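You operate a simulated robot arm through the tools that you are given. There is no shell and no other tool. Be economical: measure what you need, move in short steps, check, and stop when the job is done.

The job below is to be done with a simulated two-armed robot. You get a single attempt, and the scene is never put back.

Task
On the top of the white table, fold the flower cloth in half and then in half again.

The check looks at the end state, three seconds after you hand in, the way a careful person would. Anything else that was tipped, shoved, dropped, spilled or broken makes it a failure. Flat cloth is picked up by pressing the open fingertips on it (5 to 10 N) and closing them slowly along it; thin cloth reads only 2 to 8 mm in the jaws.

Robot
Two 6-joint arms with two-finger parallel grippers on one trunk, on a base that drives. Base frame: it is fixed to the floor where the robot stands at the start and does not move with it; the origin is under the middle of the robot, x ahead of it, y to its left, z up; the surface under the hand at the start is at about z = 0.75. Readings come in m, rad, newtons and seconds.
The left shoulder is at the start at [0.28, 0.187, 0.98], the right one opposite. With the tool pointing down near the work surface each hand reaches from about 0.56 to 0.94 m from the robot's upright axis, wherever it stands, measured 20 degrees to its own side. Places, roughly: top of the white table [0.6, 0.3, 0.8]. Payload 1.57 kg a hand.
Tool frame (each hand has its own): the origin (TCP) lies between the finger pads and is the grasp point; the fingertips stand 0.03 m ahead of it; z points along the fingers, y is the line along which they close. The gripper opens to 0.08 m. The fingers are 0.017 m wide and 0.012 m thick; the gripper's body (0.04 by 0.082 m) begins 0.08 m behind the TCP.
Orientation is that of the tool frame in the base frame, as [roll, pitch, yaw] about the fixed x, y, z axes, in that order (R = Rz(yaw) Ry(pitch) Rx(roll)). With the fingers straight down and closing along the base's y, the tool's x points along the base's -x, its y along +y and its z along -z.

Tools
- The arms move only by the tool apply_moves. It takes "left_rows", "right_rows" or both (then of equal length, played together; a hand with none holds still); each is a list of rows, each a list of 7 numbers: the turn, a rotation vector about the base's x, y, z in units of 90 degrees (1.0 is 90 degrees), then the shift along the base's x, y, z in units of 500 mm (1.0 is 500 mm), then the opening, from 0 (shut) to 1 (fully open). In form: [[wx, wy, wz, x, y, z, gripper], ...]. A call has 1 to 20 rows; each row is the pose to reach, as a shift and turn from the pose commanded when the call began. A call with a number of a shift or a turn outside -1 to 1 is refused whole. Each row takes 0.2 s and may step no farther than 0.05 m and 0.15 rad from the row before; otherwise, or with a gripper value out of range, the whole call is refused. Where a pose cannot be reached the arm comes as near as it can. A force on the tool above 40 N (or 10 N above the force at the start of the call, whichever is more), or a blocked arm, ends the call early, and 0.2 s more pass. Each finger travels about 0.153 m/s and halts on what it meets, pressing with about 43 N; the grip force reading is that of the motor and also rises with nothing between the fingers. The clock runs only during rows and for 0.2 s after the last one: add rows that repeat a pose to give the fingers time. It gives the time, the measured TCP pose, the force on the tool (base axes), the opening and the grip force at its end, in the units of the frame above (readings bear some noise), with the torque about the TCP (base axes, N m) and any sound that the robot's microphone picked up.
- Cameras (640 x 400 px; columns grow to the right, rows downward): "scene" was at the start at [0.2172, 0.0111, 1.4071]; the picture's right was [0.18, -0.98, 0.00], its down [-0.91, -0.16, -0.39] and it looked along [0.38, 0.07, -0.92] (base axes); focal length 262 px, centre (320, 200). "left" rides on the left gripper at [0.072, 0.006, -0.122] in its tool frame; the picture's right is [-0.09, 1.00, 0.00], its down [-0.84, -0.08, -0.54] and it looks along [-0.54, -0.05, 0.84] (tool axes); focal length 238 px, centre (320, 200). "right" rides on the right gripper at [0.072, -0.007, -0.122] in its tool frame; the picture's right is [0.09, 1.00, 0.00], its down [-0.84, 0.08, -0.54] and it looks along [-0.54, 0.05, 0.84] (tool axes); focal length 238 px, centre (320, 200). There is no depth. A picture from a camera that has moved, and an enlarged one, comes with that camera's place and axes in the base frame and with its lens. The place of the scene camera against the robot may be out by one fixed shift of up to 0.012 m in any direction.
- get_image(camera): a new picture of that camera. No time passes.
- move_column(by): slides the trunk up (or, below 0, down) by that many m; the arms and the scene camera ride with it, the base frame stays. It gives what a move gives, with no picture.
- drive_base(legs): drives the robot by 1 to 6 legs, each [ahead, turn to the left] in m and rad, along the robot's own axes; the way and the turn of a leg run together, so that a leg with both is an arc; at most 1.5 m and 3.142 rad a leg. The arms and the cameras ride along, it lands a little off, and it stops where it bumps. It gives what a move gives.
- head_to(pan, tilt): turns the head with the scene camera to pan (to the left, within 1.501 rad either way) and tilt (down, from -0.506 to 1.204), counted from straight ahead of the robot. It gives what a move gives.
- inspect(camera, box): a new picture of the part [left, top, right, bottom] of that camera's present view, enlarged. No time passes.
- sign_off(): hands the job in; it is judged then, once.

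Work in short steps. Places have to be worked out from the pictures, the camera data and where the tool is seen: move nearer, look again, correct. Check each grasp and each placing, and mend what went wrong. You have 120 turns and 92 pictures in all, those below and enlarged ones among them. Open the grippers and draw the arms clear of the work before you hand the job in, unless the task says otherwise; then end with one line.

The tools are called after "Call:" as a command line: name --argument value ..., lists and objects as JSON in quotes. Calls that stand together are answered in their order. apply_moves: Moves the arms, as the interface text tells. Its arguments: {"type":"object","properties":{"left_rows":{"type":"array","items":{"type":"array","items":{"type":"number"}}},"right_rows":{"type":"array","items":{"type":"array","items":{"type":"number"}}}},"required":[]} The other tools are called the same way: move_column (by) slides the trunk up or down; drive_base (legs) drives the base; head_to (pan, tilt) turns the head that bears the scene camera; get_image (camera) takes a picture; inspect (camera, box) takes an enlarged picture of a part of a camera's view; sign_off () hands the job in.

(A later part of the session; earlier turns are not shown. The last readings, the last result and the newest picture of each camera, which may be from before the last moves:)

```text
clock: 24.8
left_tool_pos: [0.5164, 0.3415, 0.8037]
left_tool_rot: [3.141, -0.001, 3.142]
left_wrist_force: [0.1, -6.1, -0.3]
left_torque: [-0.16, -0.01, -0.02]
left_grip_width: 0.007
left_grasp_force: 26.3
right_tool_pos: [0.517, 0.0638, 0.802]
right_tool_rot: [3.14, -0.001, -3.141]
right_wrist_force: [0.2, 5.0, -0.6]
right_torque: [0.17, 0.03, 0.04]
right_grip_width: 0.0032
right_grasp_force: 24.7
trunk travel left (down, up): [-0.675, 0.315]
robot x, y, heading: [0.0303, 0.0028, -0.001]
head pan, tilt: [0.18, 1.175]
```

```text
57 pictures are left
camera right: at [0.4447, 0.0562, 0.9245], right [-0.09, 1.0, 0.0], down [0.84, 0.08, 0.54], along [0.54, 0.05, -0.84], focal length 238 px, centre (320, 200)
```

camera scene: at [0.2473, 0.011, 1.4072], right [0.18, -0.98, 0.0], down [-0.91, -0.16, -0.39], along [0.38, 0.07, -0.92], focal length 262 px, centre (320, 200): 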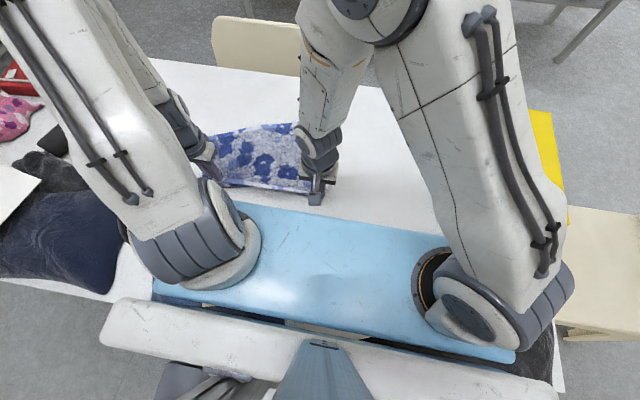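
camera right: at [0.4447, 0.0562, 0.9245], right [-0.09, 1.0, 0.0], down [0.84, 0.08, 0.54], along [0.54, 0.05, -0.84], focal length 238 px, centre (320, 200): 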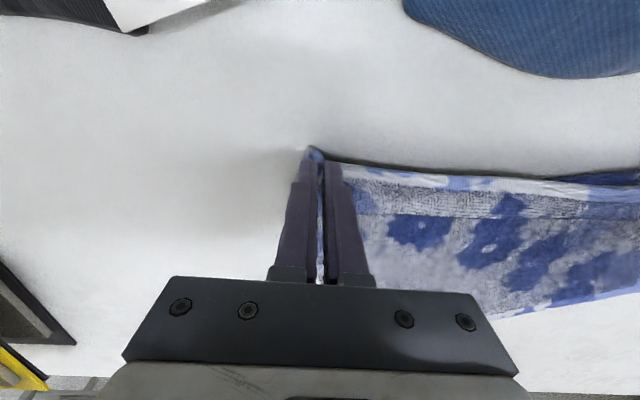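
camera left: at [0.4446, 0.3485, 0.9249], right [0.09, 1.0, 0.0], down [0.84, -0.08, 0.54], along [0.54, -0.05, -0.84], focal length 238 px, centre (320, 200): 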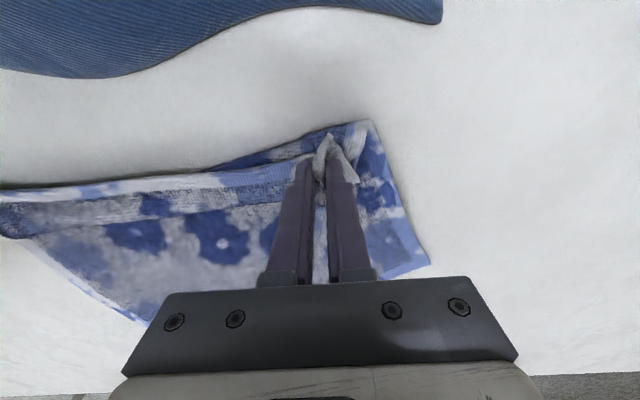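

The cloth drags along rather than unfurling. I lift it fully so it hangs from both hands and straightens. Then I can lay the lower half down moving away from the robot and fold the top half back toward it, which suits this grip with no hem curl.

Call:
apply_moves --left_rows '[[0, 0, 0, 0.0, 0, 0.04, 0], [0, 0, 0, 0.01, 0, 0.09, 0], [0, 0, 0, 0.03, 0, 0.14, 0], [0, 0, 0, 0.05, 0, 0.19, 0], [0, 0, 0, 0.07, 0, 0.24, 0], [0, 0, 0, 0.09, 0, 0.29, 0], [0, 0, 0, 0.11, 0, 0.34, 0], [0, 0, 0, 0.13, 0, 0.39, 0], [0, 0, 0, 0.15, 0, 0.44, 0], [0, 0, 0, 0.16, 0, 0.49, 0], [0, 0, 0, 0.17, 0, 0.54, 0], [0, 0, 0, 0.17, 0, 0.58, 0], [0, 0, 0, 0.17, 0, 0.6, 0], [0, 0, 0, 0.17, 0, 0.6, 0]]' --right_rows '[[0, 0, 0, 0.0, 0, 0.04, 0], [0, 0, 0, 0.01, 0, 0.09, 0], [0, 0, 0, 0.03, 0, 0.14, 0], [0, 0, 0, 0.05, 0, 0.19, 0], [0, 0, 0, 0.07, 0, 0.24, 0], [0, 0, 0, 0.09, 0, 0.29, 0], [0, 0, 0, 0.11, 0, 0.34, 0], [0, 0, 0, 0.13, 0, 0.39, 0], [0, 0, 0, 0.15, 0, 0.44, 0], [0, 0, 0, 0.16, 0, 0.49, 0], [0, 0, 0, 0.17, 0, 0.54, 0], [0, 0, 0, 0.17, 0, 0.58, 0], [0, 0, 0, 0.17, 0, 0.6, 0], [0, 0, 0, 0.17, 0, 0.6, 0]]'

Call:
get_image --camera "scene"

Call:
get_image --camera "left"

```text
clock: 27.8
left_tool_pos: [0.6007, 0.3405, 1.1021]
left_tool_rot: [3.141, -0.001, -3.14]
left_wrist_force: [0.3, -4.3, -1.7]
left_torque: [-0.12, 0.0, -0.03]
left_grip_width: 0.0065
left_grasp_force: 26.4
right_tool_pos: [0.6014, 0.0673, 1.1048]
right_tool_rot: [3.139, -0.001, -3.142]
right_wrist_force: [-0.2, 3.5, -0.2]
right_torque: [0.1, 0.0, 0.06]
right_grip_width: 0.0037
right_grasp_force: 24.0
trunk travel left (down, up): [-0.675, 0.315]
robot x, y, heading: [0.0289, 0.0013, 0.001]
head pan, tilt: [0.18, 1.175]
```

```text
56 pictures are left
camera scene: at [0.2473, 0.011, 1.4072], right [0.18, -0.98, 0.0], down [-0.91, -0.16, -0.39], along [0.38, 0.07, -0.92], focal length 262 px, centre (320, 200)
```

scene: 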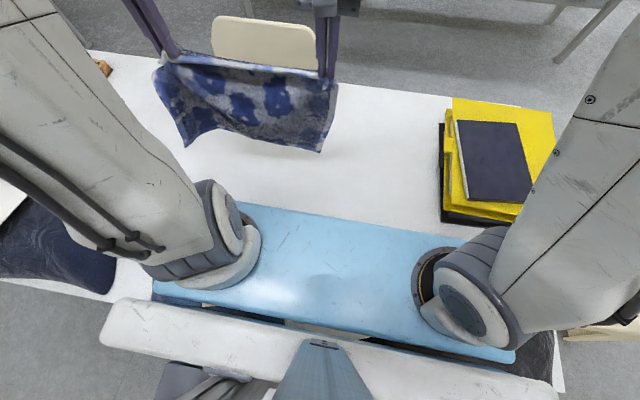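

```text
55 pictures are left
camera left: at [0.5298, 0.3482, 1.2249], right [0.09, 1.0, 0.0], down [0.84, -0.08, 0.54], along [0.54, -0.05, -0.84], focal length 238 px, centre (320, 200)
```

left: 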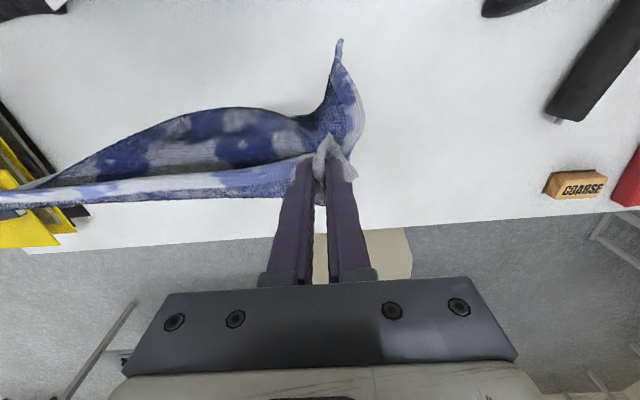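

The cloth hangs free, but the left side looks bunched. I zoom in there.

Call:
inspect --camera "scene" --box '[140, 20, 360, 160]'

Call:
inspect --camera "left" --box '[240, 20, 400, 220]'

```text
2.86 times, centred on (250, 90) of scene
camera zoom: at [0.2473, 0.011, 1.4072], right [0.18, -0.98, 0.0], down [-0.91, -0.16, -0.39], along [0.38, 0.07, -0.92], focal length 749 px, centre (520, 514)
```

zoom: 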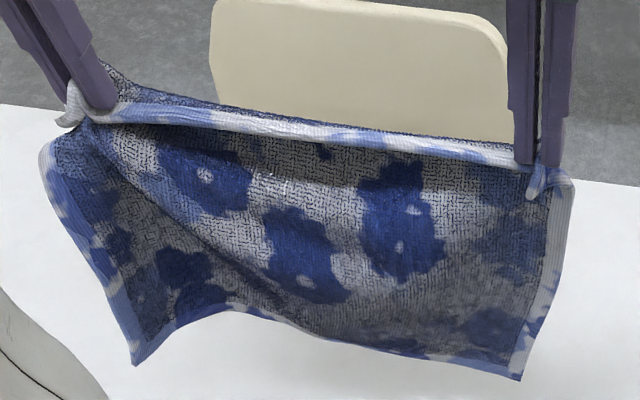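

```text
2.00 times, centred on (320, 120) of left
camera zoom: at [0.5298, 0.3482, 1.2249], right [0.09, 1.0, 0.0], down [0.84, -0.08, 0.54], along [0.54, -0.05, -0.84], focal length 477 px, centre (320, 360)
```

zoom: 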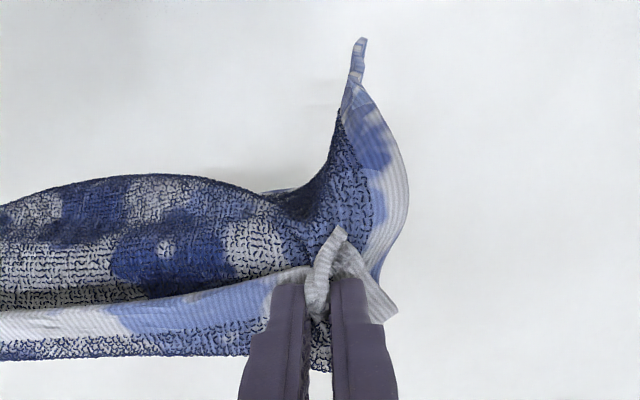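

The left jaw caught a second layer below the corner. I'll lay the cloth flat by lowering it with the hands moving toward the robot, then regrasp. First I move ahead and down until the lower edge nearly touches.

Call:
apply_moves --left_rows '[[0, 0, 0, 0.05, 0, 0, 0], [0, 0, 0, 0.1, 0, 0, 0], [0, 0, 0, 0.15, 0, 0, 0], [0, 0, 0, 0.2, 0, -0.01, 0], [0, 0, 0, 0.25, 0, -0.02, 0], [0, 0, 0, 0.3, 0, -0.04, 0], [0, 0, 0, 0.33, 0, -0.07, 0], [0, 0, 0, 0.34, 0, -0.1, 0], [0, 0, 0, 0.34, 0, -0.13, 0], [0, 0, 0, 0.33, 0, -0.16, 0], [0, 0, 0, 0.31, 0, -0.2, 0], [0, 0, 0, 0.28, 0, -0.25, 0], [0, 0, 0, 0.25, 0, -0.3, 0]]' --right_rows '[[0, 0, 0, 0.05, 0, 0, 0], [0, 0, 0, 0.1, 0, 0, 0], [0, 0, 0, 0.15, 0, 0, 0], [0, 0, 0, 0.2, 0, -0.01, 0], [0, 0, 0, 0.25, 0, -0.02, 0], [0, 0, 0, 0.3, 0, -0.04, 0], [0, 0, 0, 0.33, 0, -0.07, 0], [0, 0, 0, 0.34, 0, -0.1, 0], [0, 0, 0, 0.34, 0, -0.13, 0], [0, 0, 0, 0.33, 0, -0.16, 0], [0, 0, 0, 0.31, 0, -0.2, 0], [0, 0, 0, 0.28, 0, -0.25, 0], [0, 0, 0, 0.25, 0, -0.3, 0]]'

Call:
get_image --camera "scene"

```text
clock: 30.6
left_tool_pos: [0.7258, 0.3408, 0.9515]
left_tool_rot: [-3.141, 0.0, -3.141]
left_wrist_force: [0.2, -4.8, -0.4]
left_torque: [-0.15, -0.01, -0.02]
left_grip_width: 0.0065
left_grasp_force: 26.4
right_tool_pos: [0.7275, 0.0648, 0.9526]
right_tool_rot: [3.138, 0.001, 3.141]
right_wrist_force: [0.1, 4.0, 0.0]
right_torque: [0.14, 0.0, 0.06]
right_grip_width: 0.0032
right_grasp_force: 24.5
trunk travel left (down, up): [-0.675, 0.315]
robot x, y, heading: [0.0297, 0.0077, -0.002]
head pan, tilt: [0.18, 1.175]
```

```text
52 pictures are left
camera scene: at [0.2475, 0.011, 1.4072], right [0.18, -0.98, 0.0], down [-0.91, -0.16, -0.39], along [0.38, 0.07, -0.92], focal length 262 px, centre (320, 200)
```

scene: 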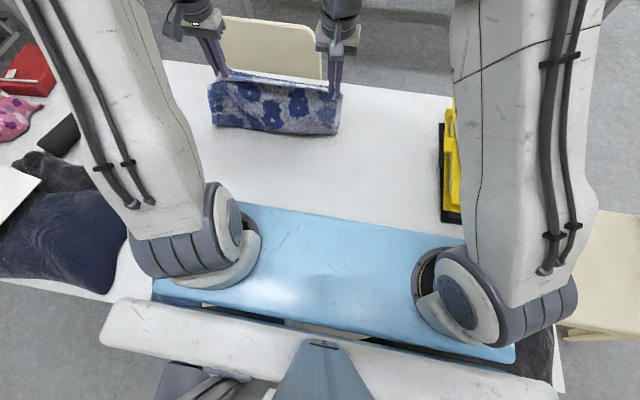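

The lower part is now on the table. I draw the hands toward the robot while lowering, so the rest lays out.

Call:
apply_moves --left_rows '[[0, 0, 0, -0.05, 0, -0.01, 0], [0, 0, 0, -0.1, 0, -0.03, 0], [0, 0, 0, -0.15, 0, -0.06, 0], [0, 0, 0, -0.2, 0, -0.1, 0], [0, 0, 0, -0.24, 0, -0.14, 0], [0, 0, 0, -0.28, 0, -0.19, 0], [0, 0, 0, -0.31, 0, -0.24, 0], [0, 0, 0, -0.335, 0, -0.285, 0], [0, 0, 0, -0.35, 0, -0.31, 0]]' --right_rows '[[0, 0, 0, -0.05, 0, -0.01, 0], [0, 0, 0, -0.1, 0, -0.03, 0], [0, 0, 0, -0.15, 0, -0.06, 0], [0, 0, 0, -0.2, 0, -0.1, 0], [0, 0, 0, -0.24, 0, -0.14, 0], [0, 0, 0, -0.28, 0, -0.19, 0], [0, 0, 0, -0.31, 0, -0.24, 0], [0, 0, 0, -0.335, 0, -0.285, 0], [0, 0, 0, -0.35, 0, -0.31, 0]]'

Call:
get_image --camera "left"

Call:
get_image --camera "right"

```text
clock: 32.6
left_tool_pos: [0.5519, 0.3423, 0.7982]
left_tool_rot: [3.141, 0.0, -3.141]
left_wrist_force: [0.2, -5.9, 0.5]
left_torque: [-0.16, 0.01, 0.0]
left_grip_width: 0.0068
left_grasp_force: 26.5
right_tool_pos: [0.5501, 0.0634, 0.7958]
right_tool_rot: [3.136, -0.001, 3.141]
right_wrist_force: [-0.1, 5.9, -0.2]
right_torque: [0.17, 0.01, 0.03]
right_grip_width: 0.0033
right_grasp_force: 24.1
trunk travel left (down, up): [-0.675, 0.315]
robot x, y, heading: [0.0315, 0.0026, -0.002]
head pan, tilt: [0.18, 1.175]
```

```text
51 pictures are left
camera left: at [0.4805, 0.35, 0.9195], right [0.09, 1.0, 0.0], down [0.84, -0.08, 0.54], along [0.54, -0.05, -0.84], focal length 238 px, centre (320, 200)
```

left: 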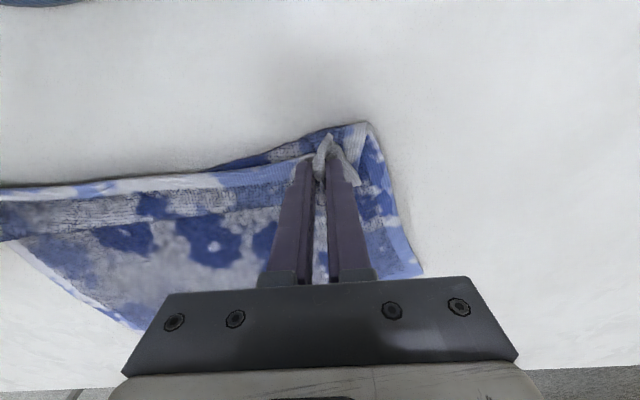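

```text
50 pictures are left
camera right: at [0.4778, 0.056, 0.9202], right [-0.09, 1.0, 0.0], down [0.84, 0.08, 0.54], along [0.54, 0.05, -0.84], focal length 238 px, centre (320, 200)
```

right: 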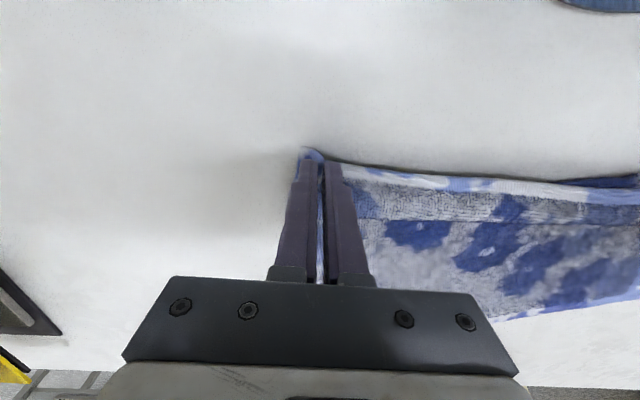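

The right side looks fine and the left corner has a small extra fold. I lower, release only the left, and look.

Call:
apply_moves --left_rows '[[0, 0, 0, 0, 0, -0.016, 0], [0, 0, 0, 0, 0, -0.016, 0.2], [0, 0, 0, 0, 0, -0.016, 0.5], [0, 0, 0, 0, 0, -0.016, 0.6], [0, 0, 0, 0, 0, 0.03, 0.6], [0, 0, 0, -0.03, 0.0, 0.1, 0.6], [0, 0, 0, -0.1, 0.0, 0.16, 0.6], [0, 0, 0, -0.16, 0.0, 0.2, 0.6]]' --right_rows '[[0, 0, 0, 0, 0, -0.016, 0], [0, 0, 0, 0, 0, -0.016, 0], [0, 0, 0, 0, 0, -0.016, 0], [0, 0, 0, 0, 0, -0.016, 0], [0, 0, 0, 0, 0, -0.016, 0], [0, 0, 0, 0, 0, -0.016, 0], [0, 0, 0, 0, 0, -0.016, 0], [0, 0, 0, 0, 0, -0.016, 0]]'

Call:
get_image --camera "left"

```text
clock: 34.4
left_tool_pos: [0.4857, 0.3534, 0.8998]
left_tool_rot: [-3.14, -0.002, -3.141]
left_wrist_force: [0.1, 0.5, -0.5]
left_torque: [0.0, 0.01, 0.0]
left_grip_width: 0.048
left_grasp_force: 0.1
left hand out of reach, approached as far as the arm can: row 8
right_tool_pos: [0.5516, 0.0647, 0.7882]
right_tool_rot: [3.14, 0.0, 3.142]
right_wrist_force: [-0.6, 0.6, -0.2]
right_torque: [-0.04, 0.02, -0.02]
right_grip_width: 0.0031
right_grasp_force: 23.9
trunk travel left (down, up): [-0.675, 0.315]
robot x, y, heading: [0.0306, -0.0012, 0.006]
head pan, tilt: [0.18, 1.175]
```

```text
49 pictures are left
camera left: at [0.4155, 0.3625, 1.023], right [0.09, 1.0, 0.0], down [0.84, -0.08, 0.54], along [0.54, -0.05, -0.84], focal length 238 px, centre (320, 200)
```

left: 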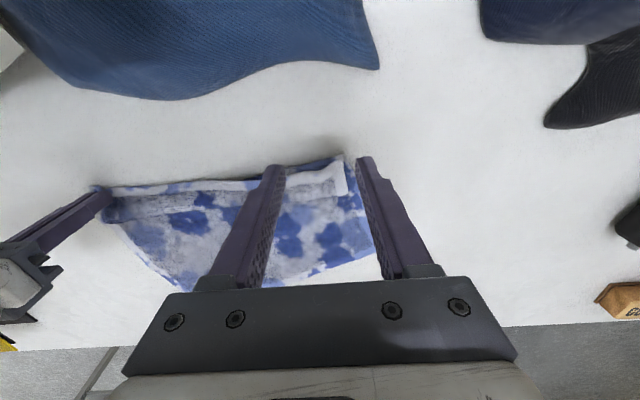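

Zooming on the near edge.

Call:
inspect --camera "left" --box '[90, 130, 410, 300]'

Call:
inspect --camera "scene" --box '[190, 90, 340, 210]'

```text
2.00 times, centred on (250, 215) of left
camera zoom: at [0.4155, 0.3625, 1.023], right [0.09, 1.0, 0.0], down [0.84, -0.08, 0.54], along [0.54, -0.05, -0.84], focal length 477 px, centre (460, 170)
```

zoom: 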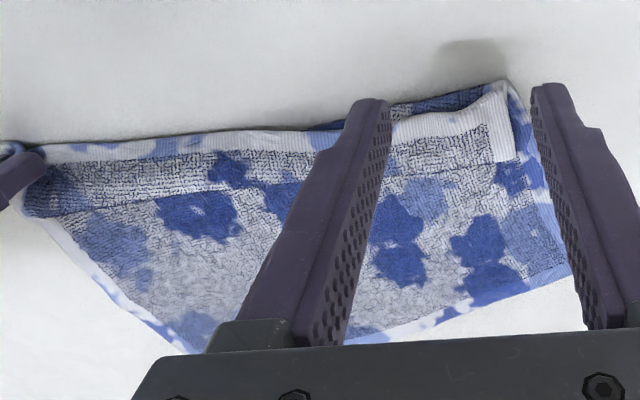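

```text
3.33 times, centred on (265, 150) of scene
camera zoom: at [0.2476, 0.011, 1.4071], right [0.18, -0.98, 0.0], down [-0.91, -0.16, -0.39], along [0.38, 0.07, -0.92], focal length 874 px, centre (503, 367)
```

zoom: 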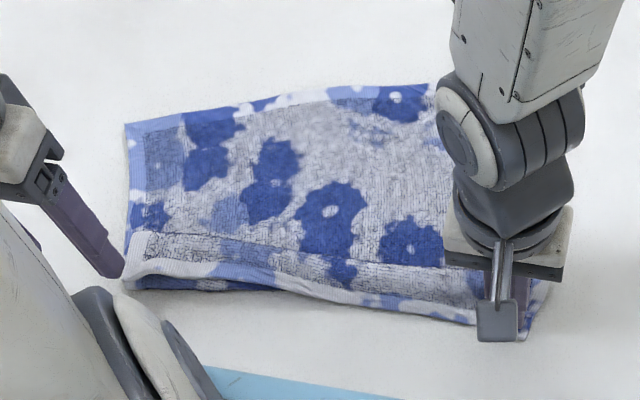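

The near edge has a Z-pleat that both jaws pinched. The far edge is a clean single layer, so I'll release, then pick the cloth up by its far corners so the pleat falls out by gravity.

Call:
apply_moves --right_rows '[[0, 0, 0, 0, 0, 0, 0.2], [0, 0, 0, 0, 0, 0, 0.5], [0, 0, 0, 0, 0, 0.0, 0.6], [0, 0, 0, 0, 0, 0.05, 0.6], [0, 0, 0, 0, 0, 0.12, 0.6], [0, 0, 0, 0.05, -0.05, 0.18, 0.6], [0, 0, 0, 0.1, -0.1, 0.22, 0.6], [0, 0, 0, 0.12, -0.18, 0.24, 0.6], [0, 0, 0, 0.12, -0.24, 0.24, 0.6]]'

Call:
inspect --camera "scene" --box '[180, 90, 360, 210]'

Call:
get_image --camera "right"

```text
clock: 36.4
left_tool_pos: [0.4853, 0.3552, 0.9021]
left_tool_rot: [-3.14, 0.0, -3.141]
left_wrist_force: [0.3, 0.3, -0.6]
left_torque: [0.01, 0.0, -0.04]
left_grip_width: 0.048
left_grasp_force: 0.0
right_tool_pos: [0.6095, -0.0565, 0.9093]
right_tool_rot: [3.141, -0.001, -3.14]
right_wrist_force: [0.1, -0.7, 0.3]
right_torque: [0.01, 0.01, -0.02]
right_grip_width: 0.0477
right_grasp_force: 0.0
trunk travel left (down, up): [-0.675, 0.315]
robot x, y, heading: [0.0316, 0.0016, 0.002]
head pan, tilt: [0.18, 1.175]
```

```text
3.33 times, centred on (270, 150) of scene
camera zoom: at [0.2474, 0.0112, 1.4071], right [0.18, -0.98, 0.0], down [-0.91, -0.16, -0.39], along [0.38, 0.07, -0.92], focal length 874 px, centre (487, 367)
```

zoom: 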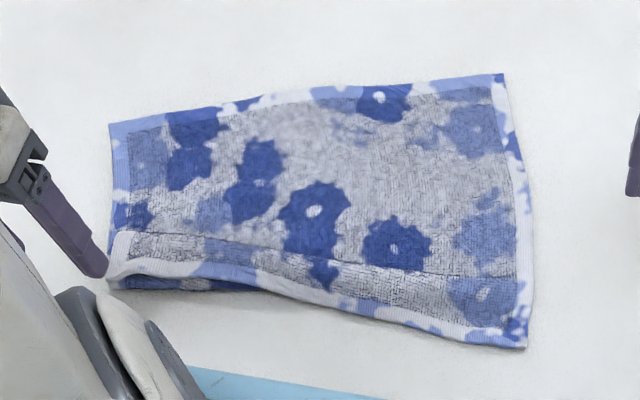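

```text
45 pictures are left
camera right: at [0.5381, -0.0645, 1.0316], right [-0.09, 1.0, 0.0], down [0.84, 0.08, 0.54], along [0.54, 0.05, -0.84], focal length 238 px, centre (320, 200)
```

right: 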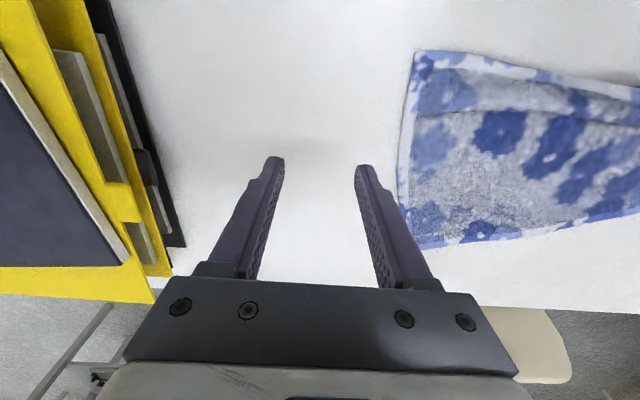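

The right side opened flat; FR is at about (0.80,0.11) and FL at (0.684,0.446), so the cloth is turned about 19°. I move the hands over the far corners, yawed to match the edge.

Call:
apply_moves --left_rows '[[0, 0, 0.03, 0.06, 0.02, 0, 0.5], [0, 0, 0.06, 0.12, 0.04, -0.02, 0.5], [0, 0, 0.09, 0.18, 0.06, -0.05, 0.5], [0, 0, 0.12, 0.24, 0.08, -0.08, 0.5], [0, 0, 0.15, 0.3, 0.1, -0.11, 0.5], [0, 0, 0.18, 0.35, 0.11, -0.14, 0.5], [0, 0, 0.21, 0.398, 0.12, -0.164, 0.5], [0, 0, 0.21, 0.398, 0.12, -0.164, 0.5]]' --right_rows '[[0, 0, 0.03, 0.05, 0.04, 0, 0.5], [0, 0, 0.06, 0.1, 0.1, -0.02, 0.5], [0, 0, 0.09, 0.15, 0.16, -0.05, 0.5], [0, 0, 0.12, 0.2, 0.22, -0.08, 0.5], [0, 0, 0.15, 0.25, 0.28, -0.11, 0.5], [0, 0, 0.18, 0.3, 0.34, -0.14, 0.5], [0, 0, 0.21, 0.343, 0.383, -0.178, 0.5], [0, 0, 0.21, 0.343, 0.383, -0.178, 0.5]]'

Call:
get_image --camera "left"

Call:
get_image --camera "right"

```text
clock: 38.2
left_tool_pos: [0.686, 0.4143, 0.8197]
left_tool_rot: [-3.141, -0.003, -2.81]
left_wrist_force: [-0.4, 0.4, 0.0]
left_torque: [0.03, 0.0, 0.01]
left_grip_width: 0.04
left_grasp_force: 0.1
right_tool_pos: [0.7838, 0.1359, 0.8208]
right_tool_rot: [3.139, 0.0, -2.809]
right_wrist_force: [-1.1, 0.8, 0.1]
right_torque: [0.03, 0.0, -0.03]
right_grip_width: 0.0403
right_grasp_force: 0.0
trunk travel left (down, up): [-0.675, 0.315]
robot x, y, heading: [0.0305, 0.0024, 0.004]
head pan, tilt: [0.18, 1.175]
```

```text
44 pictures are left
camera left: at [0.6164, 0.3987, 0.9413], right [-0.24, 0.97, 0.0], down [0.82, 0.2, 0.54], along [0.53, 0.13, -0.84], focal length 238 px, centre (320, 200)
```

left: 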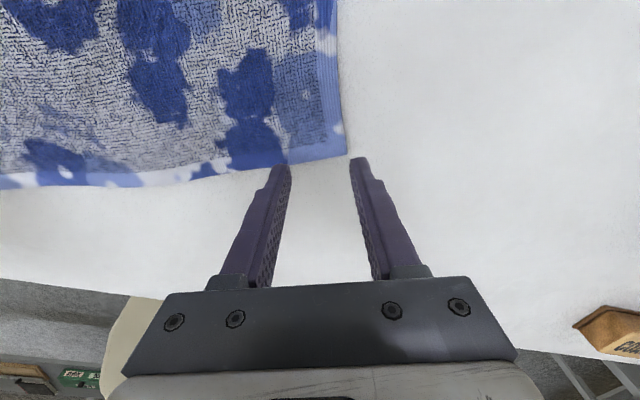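

```text
43 pictures are left
camera right: at [0.7183, 0.1049, 0.9436], right [-0.41, 0.91, 0.0], down [0.77, 0.34, 0.54], along [0.49, 0.22, -0.84], focal length 238 px, centre (320, 200)
```

right: 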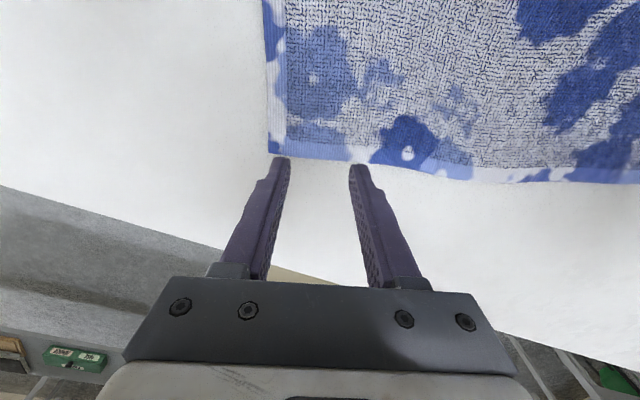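

Fingers are close to right, so I shift both about 8 mm inward along the edge and descend to near contact.

Call:
apply_moves --left_rows '[[0, 0, 0, 0.006, -0.016, -0.03, 0.5], [0, 0, 0, 0.006, -0.016, -0.055, 0.5], [0, 0, 0, 0.006, -0.016, -0.068, 0.5], [0, 0, 0, 0.006, -0.016, -0.073, 0.5]]' --right_rows '[[0, 0, 0, -0.006, 0.016, -0.03, 0.5], [0, 0, 0, -0.006, 0.016, -0.055, 0.5], [0, 0, 0, -0.006, 0.016, -0.068, 0.5], [0, 0, 0, -0.006, 0.016, -0.073, 0.5]]'

```text
clock: 39.2
left_tool_pos: [0.6892, 0.4072, 0.7849]
left_tool_rot: [3.14, 0.001, -2.814]
left_wrist_force: [0.7, -1.5, 4.2]
left_torque: [-0.06, 0.02, 0.01]
left_grip_width: 0.0397
left_grasp_force: 0.1
right_tool_pos: [0.7808, 0.1457, 0.7845]
right_tool_rot: [3.14, 0.003, -2.812]
right_wrist_force: [0.4, 0.6, 1.2]
right_torque: [0.0, -0.02, -0.02]
right_grip_width: 0.04
right_grasp_force: 0.1
trunk travel left (down, up): [-0.675, 0.315]
robot x, y, heading: [0.0295, 0.0051, -0.004]
head pan, tilt: [0.18, 1.175]
```

Light contact is made, so I press a touch more (about 1 mm) and close slowly.

Call:
apply_moves --left_rows '[[0, 0, 0, 0, 0, -0.002, 0.5], [0, 0, 0, 0, 0, -0.002, 0.43], [0, 0, 0, 0, 0, -0.002, 0.36], [0, 0, 0, 0, 0, -0.002, 0.29], [0, 0, 0, 0, 0, -0.002, 0.22], [0, 0, 0, 0, 0, -0.002, 0.15], [0, 0, 0, 0, 0, -0.002, 0.08], [0, 0, 0, 0, 0, -0.002, 0], [0, 0, 0, 0, 0, -0.002, 0], [0, 0, 0, 0, 0, -0.002, 0]]' --right_rows '[[0, 0, 0, 0, 0, -0.003, 0.5], [0, 0, 0, 0, 0, -0.003, 0.43], [0, 0, 0, 0, 0, -0.003, 0.36], [0, 0, 0, 0, 0, -0.003, 0.29], [0, 0, 0, 0, 0, -0.003, 0.22], [0, 0, 0, 0, 0, -0.003, 0.15], [0, 0, 0, 0, 0, -0.003, 0.08], [0, 0, 0, 0, 0, -0.003, 0], [0, 0, 0, 0, 0, -0.003, 0], [0, 0, 0, 0, 0, -0.003, 0]]'

Call:
get_image --camera "left"

Call:
get_image --camera "right"

```text
clock: 41.4
left_tool_pos: [0.6888, 0.4073, 0.7833]
left_tool_rot: [3.141, 0.0, -2.811]
left_wrist_force: [1.4, -1.2, 13.8]
left_torque: [-0.05, 0.03, 0.0]
left_grip_width: 0.006
left_grasp_force: 26.3
right_tool_pos: [0.7791, 0.1434, 0.7826]
right_tool_rot: [3.139, -0.001, -2.812]
right_wrist_force: [0.6, 2.4, 7.8]
right_torque: [0.01, -0.01, -0.01]
right_grip_width: 0.0001
right_grasp_force: 21.0
trunk travel left (down, up): [-0.675, 0.315]
robot x, y, heading: [0.0324, 0.0022, -0.001]
head pan, tilt: [0.18, 1.175]
```

```text
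42 pictures are left
camera left: at [0.619, 0.3916, 0.9047], right [-0.24, 0.97, 0.0], down [0.82, 0.2, 0.54], along [0.53, 0.13, -0.84], focal length 238 px, centre (320, 200)
```

left: 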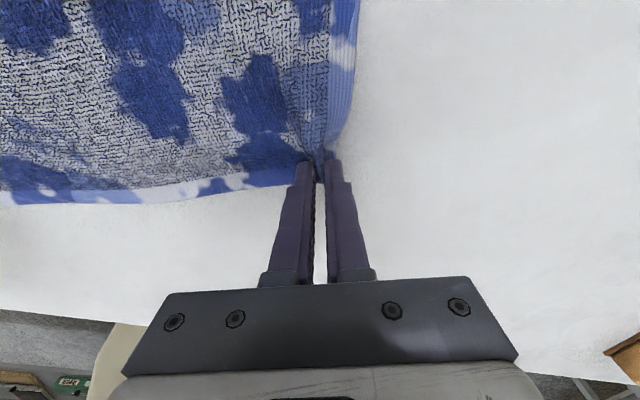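

```text
41 pictures are left
camera right: at [0.7131, 0.1129, 0.9056], right [-0.41, 0.91, 0.0], down [0.77, 0.34, 0.54], along [0.49, 0.22, -0.84], focal length 238 px, centre (320, 200)
```

right: 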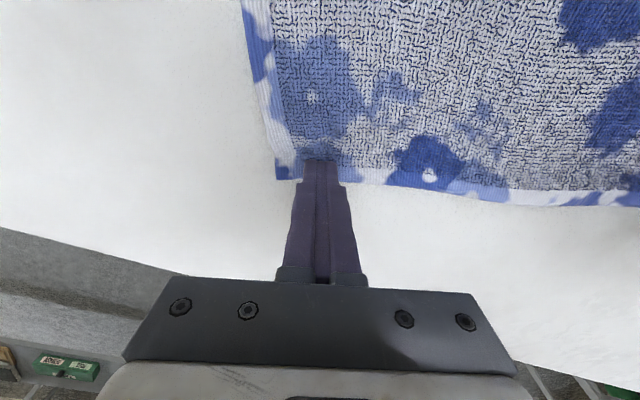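

Left holds (6 mm) but right slipped (0 mm). I lift the right slightly, reopen it and press again firmer.

Call:
apply_moves --right_rows '[[0, 0, 0, -0.002, 0, 0.012, 0.0], [0, 0, 0, -0.006, -0.002, 0.012, 0.25], [0, 0, 0, -0.006, -0.002, 0.012, 0.5], [0, 0, 0, -0.006, -0.002, 0.004, 0.5], [0, 0, 0, -0.006, -0.002, -0.001, 0.5], [0, 0, 0, -0.006, -0.002, -0.003, 0.5], [0, 0, 0, -0.006, -0.002, -0.003, 0.44], [0, 0, 0, -0.006, -0.002, -0.003, 0.38], [0, 0, 0, -0.006, -0.002, -0.003, 0.32], [0, 0, 0, -0.006, -0.002, -0.003, 0.26], [0, 0, 0, -0.006, -0.002, -0.003, 0.2], [0, 0, 0, -0.006, -0.002, -0.003, 0.14], [0, 0, 0, -0.006, -0.002, -0.003, 0.08], [0, 0, 0, -0.006, -0.002, -0.003, 0], [0, 0, 0, -0.006, -0.002, -0.003, 0], [0, 0, 0, -0.006, -0.002, -0.003, 0]]'

Call:
get_image --camera "right"

```text
clock: 44.8
left_tool_pos: [0.6883, 0.4069, 0.783]
left_tool_rot: [3.141, 0.002, -2.813]
left_wrist_force: [5.0, -6.7, 12.4]
left_torque: [-0.22, -0.1, 0.02]
left_grip_width: 0.0058
left_grasp_force: 25.6
right_tool_pos: [0.7765, 0.1447, 0.7832]
right_tool_rot: [3.138, 0.001, -2.811]
right_wrist_force: [-2.3, 10.3, 19.8]
right_torque: [0.32, 0.08, 0.03]
right_grip_width: 0.0076
right_grasp_force: 26.8
trunk travel left (down, up): [-0.675, 0.315]
robot x, y, heading: [0.0321, 0.0007, -0.0]
head pan, tilt: [0.18, 1.175]
```

```text
40 pictures are left
camera right: at [0.7099, 0.1122, 0.9049], right [-0.41, 0.91, 0.0], down [0.77, 0.34, 0.54], along [0.5, 0.23, -0.84], focal length 238 px, centre (320, 200)
```

right: 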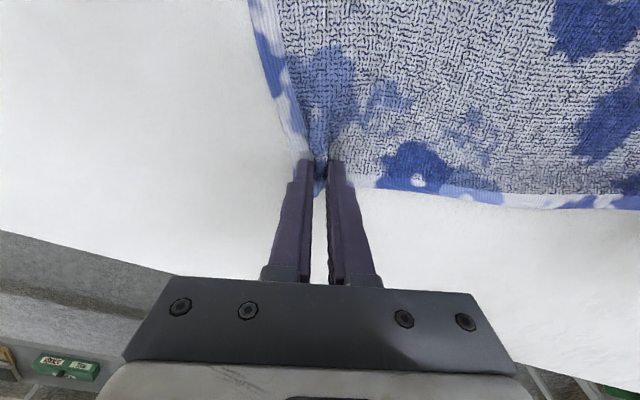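

Both corners are held (5.8 and 7.6 mm). I lift about 31 cm so the cloth hangs free, squaring up the hands as it rises.

Call:
apply_moves --left_rows '[[0, 0, 0, 0, 0, 0.03, 0], [0, 0, 0, 0, 0, 0.07, 0], [0, 0, 0, 0, 0, 0.11, 0], [0, 0, -0.02, 0.01, -0.01, 0.15, 0], [0, 0, -0.04, 0.02, -0.02, 0.19, 0], [0, 0, -0.06, 0.035, -0.03, 0.23, 0], [0, 0, -0.08, 0.05, -0.04, 0.27, 0], [0, 0, -0.1, 0.065, -0.05, 0.31, 0], [0, 0, -0.12, 0.08, -0.06, 0.35, 0], [0, 0, -0.14, 0.095, -0.07, 0.39, 0], [0, 0, -0.16, 0.11, -0.08, 0.43, 0], [0, 0, -0.18, 0.125, -0.09, 0.47, 0], [0, 0, -0.2, 0.135, -0.1, 0.51, 0], [0, 0, -0.21, 0.144, -0.11, 0.55, 0], [0, 0, -0.21, 0.144, -0.11, 0.59, 0], [0, 0, -0.21, 0.144, -0.11, 0.62, 0], [0, 0, -0.21, 0.144, -0.11, 0.62, 0]]' --right_rows '[[0, 0, 0, 0, 0, 0.03, 0], [0, 0, 0, 0, 0, 0.07, 0], [0, 0, 0, 0, 0, 0.11, 0], [0, 0, -0.02, -0.002, -0.013, 0.15, 0], [0, 0, -0.04, -0.004, -0.026, 0.19, 0], [0, 0, -0.06, -0.007, -0.04, 0.23, 0], [0, 0, -0.08, -0.01, -0.053, 0.27, 0], [0, 0, -0.1, -0.013, -0.066, 0.31, 0], [0, 0, -0.12, -0.017, -0.08, 0.35, 0], [0, 0, -0.14, -0.02, -0.093, 0.39, 0], [0, 0, -0.16, -0.024, -0.106, 0.43, 0], [0, 0, -0.18, -0.028, -0.118, 0.47, 0], [0, 0, -0.2, -0.031, -0.13, 0.51, 0], [0, 0, -0.21, -0.033, -0.139, 0.55, 0], [0, 0, -0.21, -0.033, -0.139, 0.59, 0], [0, 0, -0.21, -0.033, -0.139, 0.62, 0], [0, 0, -0.21, -0.033, -0.139, 0.62, 0]]'

Call:
inspect --camera "scene" --box '[140, 0, 400, 170]'

Call:
get_image --camera "left"

```text
clock: 48.4
left_tool_pos: [0.7613, 0.3514, 1.0931]
left_tool_rot: [3.14, -0.001, 3.141]
left_wrist_force: [-0.3, -8.6, -0.7]
left_torque: [-0.31, 0.01, 0.03]
left_grip_width: 0.0046
left_grasp_force: 25.1
right_tool_pos: [0.7602, 0.0733, 1.0924]
right_tool_rot: [3.14, 0.0, 3.142]
right_wrist_force: [-0.8, 8.3, 0.1]
right_torque: [0.3, 0.03, 0.04]
right_grip_width: 0.0072
right_grasp_force: 26.8
trunk travel left (down, up): [-0.675, 0.315]
robot x, y, heading: [0.0315, 0.0017, -0.002]
head pan, tilt: [0.18, 1.175]
```

```text
2.35 times, centred on (270, 85) of scene
camera zoom: at [0.2473, 0.0111, 1.4072], right [0.18, -0.98, 0.0], down [-0.91, -0.16, -0.39], along [0.38, 0.07, -0.92], focal length 617 px, centre (438, 471)
```

zoom: 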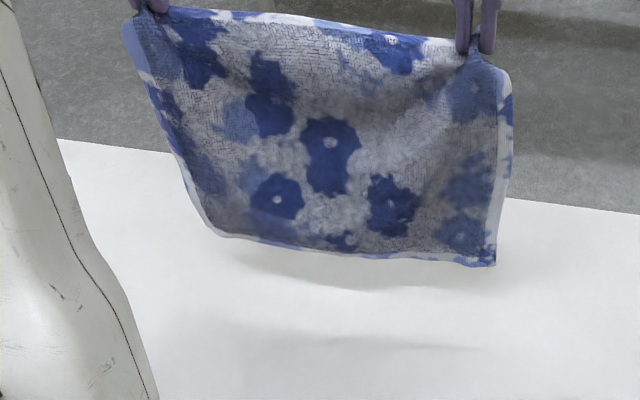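

```text
38 pictures are left
camera left: at [0.6891, 0.3604, 1.2153], right [0.09, 1.0, 0.0], down [0.84, -0.08, 0.54], along [0.54, -0.05, -0.84], focal length 238 px, centre (320, 200)
```

left: 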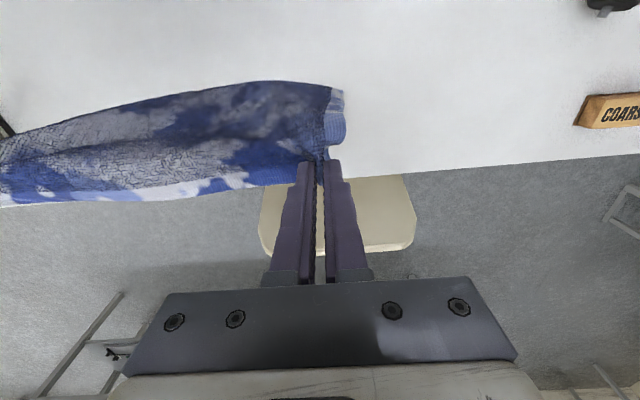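

The cloth hangs clean and square, with the pleat gone. I lower it and move diagonally toward the robot to lay the lower half on the table.

Call:
apply_moves --left_rows '[[0, 0, 0, 0, 0, -0.03, 0], [0, 0, 0, 0, 0, -0.06, 0], [0, 0, 0, 0, 0, -0.085, 0], [0, 0, 0, -0.02, 0, -0.11, 0], [0, 0, 0, -0.045, 0, -0.135, 0], [0, 0, 0, -0.07, 0, -0.16, 0], [0, 0, 0, -0.1, 0, -0.19, 0], [0, 0, 0, -0.13, 0, -0.22, 0], [0, 0, 0, -0.16, 0, -0.25, 0], [0, 0, 0, -0.19, 0, -0.28, 0], [0, 0, 0, -0.22, 0, -0.31, 0], [0, 0, 0, -0.25, 0, -0.335, 0], [0, 0, 0, -0.27, 0, -0.355, 0]]' --right_rows '[[0, 0, 0, 0, 0, -0.03, 0], [0, 0, 0, 0, 0, -0.06, 0], [0, 0, 0, 0, 0, -0.085, 0], [0, 0, 0, -0.02, 0, -0.11, 0], [0, 0, 0, -0.045, 0, -0.135, 0], [0, 0, 0, -0.07, 0, -0.16, 0], [0, 0, 0, -0.1, 0, -0.19, 0], [0, 0, 0, -0.13, 0, -0.22, 0], [0, 0, 0, -0.16, 0, -0.25, 0], [0, 0, 0, -0.19, 0, -0.28, 0], [0, 0, 0, -0.22, 0, -0.31, 0], [0, 0, 0, -0.25, 0, -0.335, 0], [0, 0, 0, -0.27, 0, -0.355, 0]]'

Call:
get_image --camera "left"

Call:
get_image --camera "scene"

```text
clock: 51.2
left_tool_pos: [0.6254, 0.3508, 0.9143]
left_tool_rot: [3.141, 0.001, 3.141]
left_wrist_force: [0.7, -7.9, -0.4]
left_torque: [-0.25, 0.02, 0.06]
left_grip_width: 0.0047
left_grasp_force: 25.0
right_tool_pos: [0.6244, 0.0741, 0.9118]
right_tool_rot: [3.141, 0.002, 3.141]
right_wrist_force: [-0.6, 7.6, -0.3]
right_torque: [0.21, 0.01, 0.06]
right_grip_width: 0.0072
right_grasp_force: 27.0
trunk travel left (down, up): [-0.675, 0.315]
robot x, y, heading: [0.0277, 0.0018, -0.001]
head pan, tilt: [0.18, 1.175]
```

```text
37 pictures are left
camera left: at [0.5533, 0.3602, 1.0359], right [0.09, 1.0, 0.0], down [0.84, -0.08, 0.54], along [0.54, -0.05, -0.84], focal length 238 px, centre (320, 200)
```

left: 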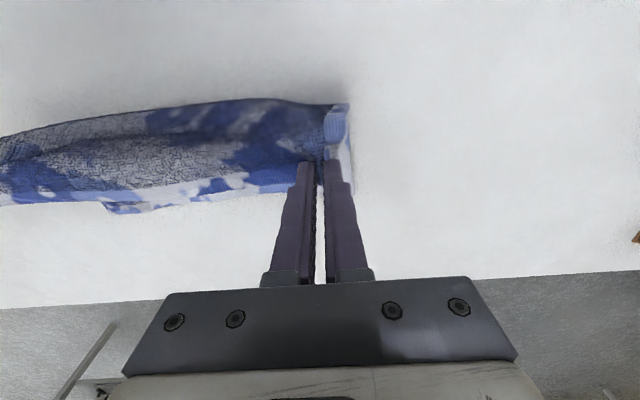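

```text
36 pictures are left
camera scene: at [0.2474, 0.0111, 1.4072], right [0.18, -0.98, 0.0], down [-0.91, -0.16, -0.39], along [0.38, 0.07, -0.92], focal length 262 px, centre (320, 200)
```

scene: 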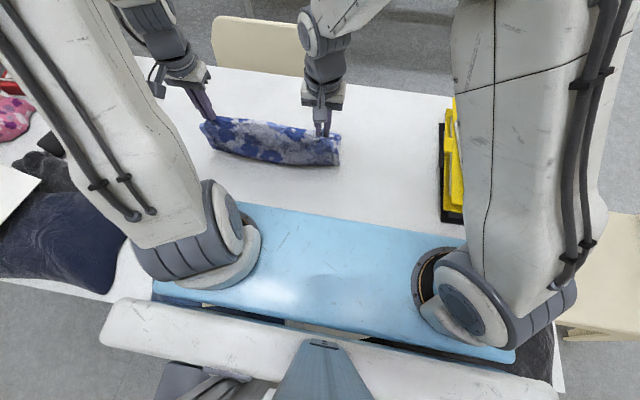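

The lower half is down with its edge at x about 0.725 and the fold near 0.605. Now I arc the held edge outward and down, stopping before touchdown to check alignment.

Call:
apply_moves --left_rows '[[0, 0, 0, 0.02, 0, -0.006, 0], [0, 0, 0, 0.04, 0, -0.016, 0], [0, 0, 0, 0.06, 0, -0.027, 0], [0, 0, 0, 0.08, 0, -0.04, 0], [0, 0, 0, 0.1, 0, -0.057, 0], [0, 0, 0, 0.12, 0, -0.076, 0], [0, 0, 0, 0.136, 0, -0.096, 0], [0, 0, 0, 0.15, 0, -0.116, 0], [0, 0, 0, 0.164, 0, -0.136, 0], [0, 0, 0, 0.174, 0, -0.156, 0], [0, 0, 0, 0.18, 0, -0.176, 0], [0, 0, 0, 0.186, 0, -0.196, 0]]' --right_rows '[[0, 0, 0, 0.02, 0, -0.006, 0], [0, 0, 0, 0.04, 0, -0.016, 0], [0, 0, 0, 0.06, 0, -0.027, 0], [0, 0, 0, 0.08, 0, -0.04, 0], [0, 0, 0, 0.1, 0, -0.057, 0], [0, 0, 0, 0.12, 0, -0.076, 0], [0, 0, 0, 0.136, 0, -0.096, 0], [0, 0, 0, 0.15, 0, -0.116, 0], [0, 0, 0, 0.164, 0, -0.136, 0], [0, 0, 0, 0.174, 0, -0.156, 0], [0, 0, 0, 0.18, 0, -0.176, 0], [0, 0, 0, 0.186, 0, -0.196, 0]]'

Call:
get_image --camera "left"

Call:
get_image --camera "right"

Call:
inspect --camera "scene" --box '[180, 80, 360, 190]'

```text
clock: 53.8
left_tool_pos: [0.7182, 0.3503, 0.815]
left_tool_rot: [-3.141, 0.0, -3.141]
left_wrist_force: [0.4, -7.1, -0.1]
left_torque: [-0.23, 0.02, 0.05]
left_grip_width: 0.0045
left_grasp_force: 24.9
right_tool_pos: [0.7196, 0.074, 0.8163]
right_tool_rot: [3.139, 0.0, -3.141]
right_wrist_force: [-0.6, 8.0, -0.1]
right_torque: [0.21, -0.01, 0.03]
right_grip_width: 0.0072
right_grasp_force: 26.4
trunk travel left (down, up): [-0.675, 0.315]
robot x, y, heading: [0.0294, 0.0032, -0.001]
head pan, tilt: [0.18, 1.175]
```

```text
35 pictures are left
camera left: at [0.6472, 0.359, 0.9383], right [0.09, 1.0, 0.0], down [0.84, -0.08, 0.54], along [0.54, -0.05, -0.84], focal length 238 px, centre (320, 200)
```

left: 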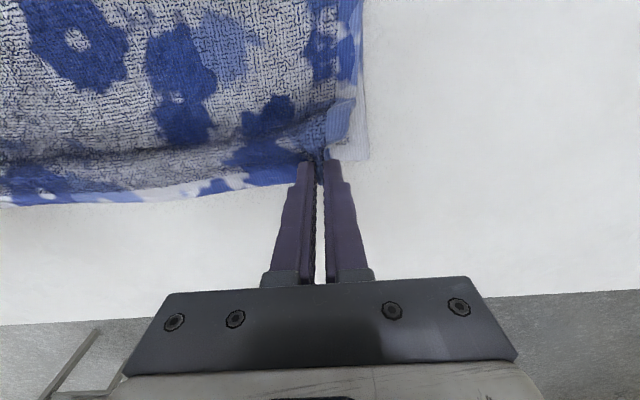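

```text
34 pictures are left
camera right: at [0.6466, 0.0652, 0.9388], right [-0.09, 1.0, 0.0], down [0.84, 0.08, 0.54], along [0.54, 0.05, -0.84], focal length 238 px, centre (320, 200)
```

right: 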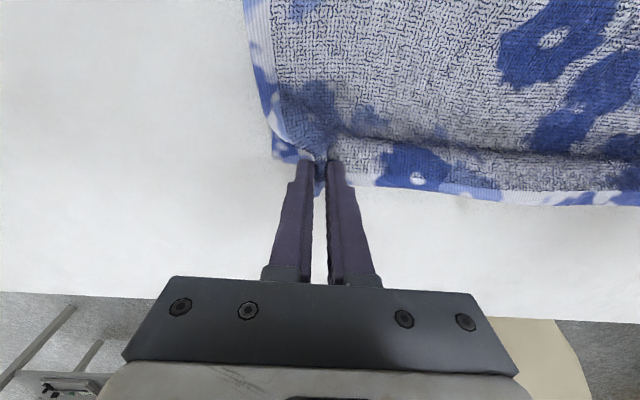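

```text
3.56 times, centred on (270, 135) of scene
camera zoom: at [0.2473, 0.0111, 1.4072], right [0.18, -0.98, 0.0], down [-0.91, -0.16, -0.39], along [0.38, 0.07, -0.92], focal length 932 px, centre (498, 431)
```

zoom: 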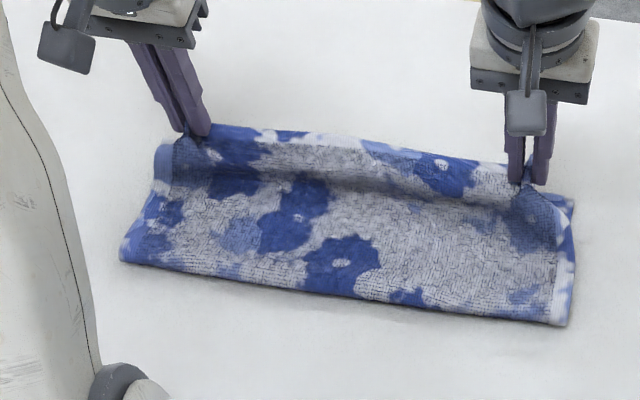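

Alignment is good: the bottom edge is at x about 0.728 and the held edge about 0.731. I lower, release gently, and back straight up.

Call:
apply_moves --left_rows '[[0, 0, 0, 0.0, 0, -0.02, 0], [0, 0, 0, 0.0, 0, -0.036, 0], [0, 0, 0, 0.0, 0, -0.048, 0], [0, 0, 0, 0.0, 0, -0.048, 0.08], [0, 0, 0, 0.0, 0, -0.048, 0.16], [0, 0, 0, 0.0, 0, -0.048, 0.25], [0, 0, 0, 0.0, 0, -0.048, 0.35], [0, 0, 0, 0, 0, -0.02, 0.35], [0, 0, 0, 0, 0, 0.04, 0.35], [0, 0, 0, 0, 0, 0.1, 0.35], [0, 0, 0, -0.06, 0, 0.16, 0.35], [0, 0, 0, -0.12, 0.02, 0.2, 0.35]]' --right_rows '[[0, 0, 0, 0.0, 0, -0.02, 0], [0, 0, 0, 0.0, 0, -0.036, 0], [0, 0, 0, 0.0, 0, -0.048, 0], [0, 0, 0, 0.0, 0, -0.048, 0.08], [0, 0, 0, 0.0, 0, -0.048, 0.16], [0, 0, 0, 0.0, 0, -0.048, 0.25], [0, 0, 0, 0.0, 0, -0.048, 0.35], [0, 0, 0, 0, 0, -0.02, 0.35], [0, 0, 0, 0, 0, 0.04, 0.35], [0, 0, 0, 0, 0, 0.1, 0.35], [0, 0, 0, -0.06, -0.04, 0.16, 0.35], [0, 0, 0, -0.12, -0.1, 0.2, 0.35]]'

Call:
get_image --camera "left"

Call:
inspect --camera "scene" --box '[180, 80, 360, 190]'

```text
clock: 56.4
left_tool_pos: [0.66, 0.3633, 0.9147]
left_tool_rot: [-3.141, -0.001, 3.14]
left_wrist_force: [0.1, 0.8, 1.1]
left_torque: [-0.02, 0.02, 0.0]
left_grip_width: 0.0278
left_grasp_force: 0.0
right_tool_pos: [0.6571, 0.0218, 0.9192]
right_tool_rot: [3.14, 0.0, -3.141]
right_wrist_force: [-0.2, 0.5, -0.4]
right_torque: [0.0, 0.01, 0.0]
right_grip_width: 0.0279
right_grasp_force: 0.0
trunk travel left (down, up): [-0.675, 0.315]
robot x, y, heading: [0.0319, 0.0008, 0.003]
head pan, tilt: [0.18, 1.175]
```

```text
32 pictures are left
camera left: at [0.5885, 0.3709, 1.0374], right [0.09, 1.0, 0.0], down [0.84, -0.08, 0.54], along [0.54, -0.05, -0.84], focal length 238 px, centre (320, 200)
```

left: 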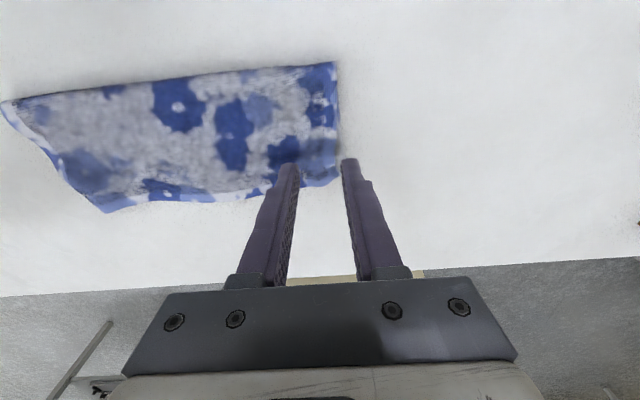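

```text
3.56 times, centred on (270, 135) of scene
camera zoom: at [0.248, 0.0112, 1.407], right [0.18, -0.98, 0.0], down [-0.91, -0.16, -0.39], along [0.38, 0.07, -0.92], focal length 932 px, centre (498, 431)
```

zoom: 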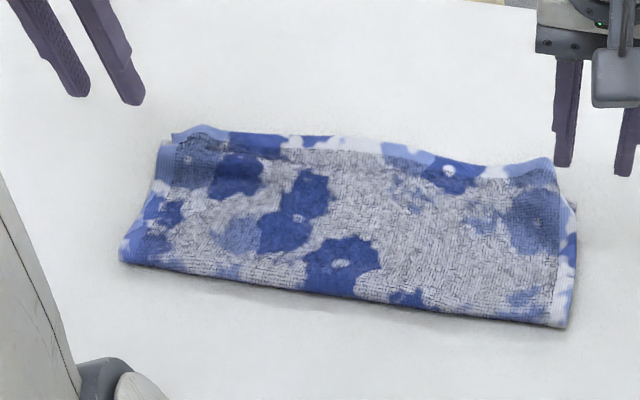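

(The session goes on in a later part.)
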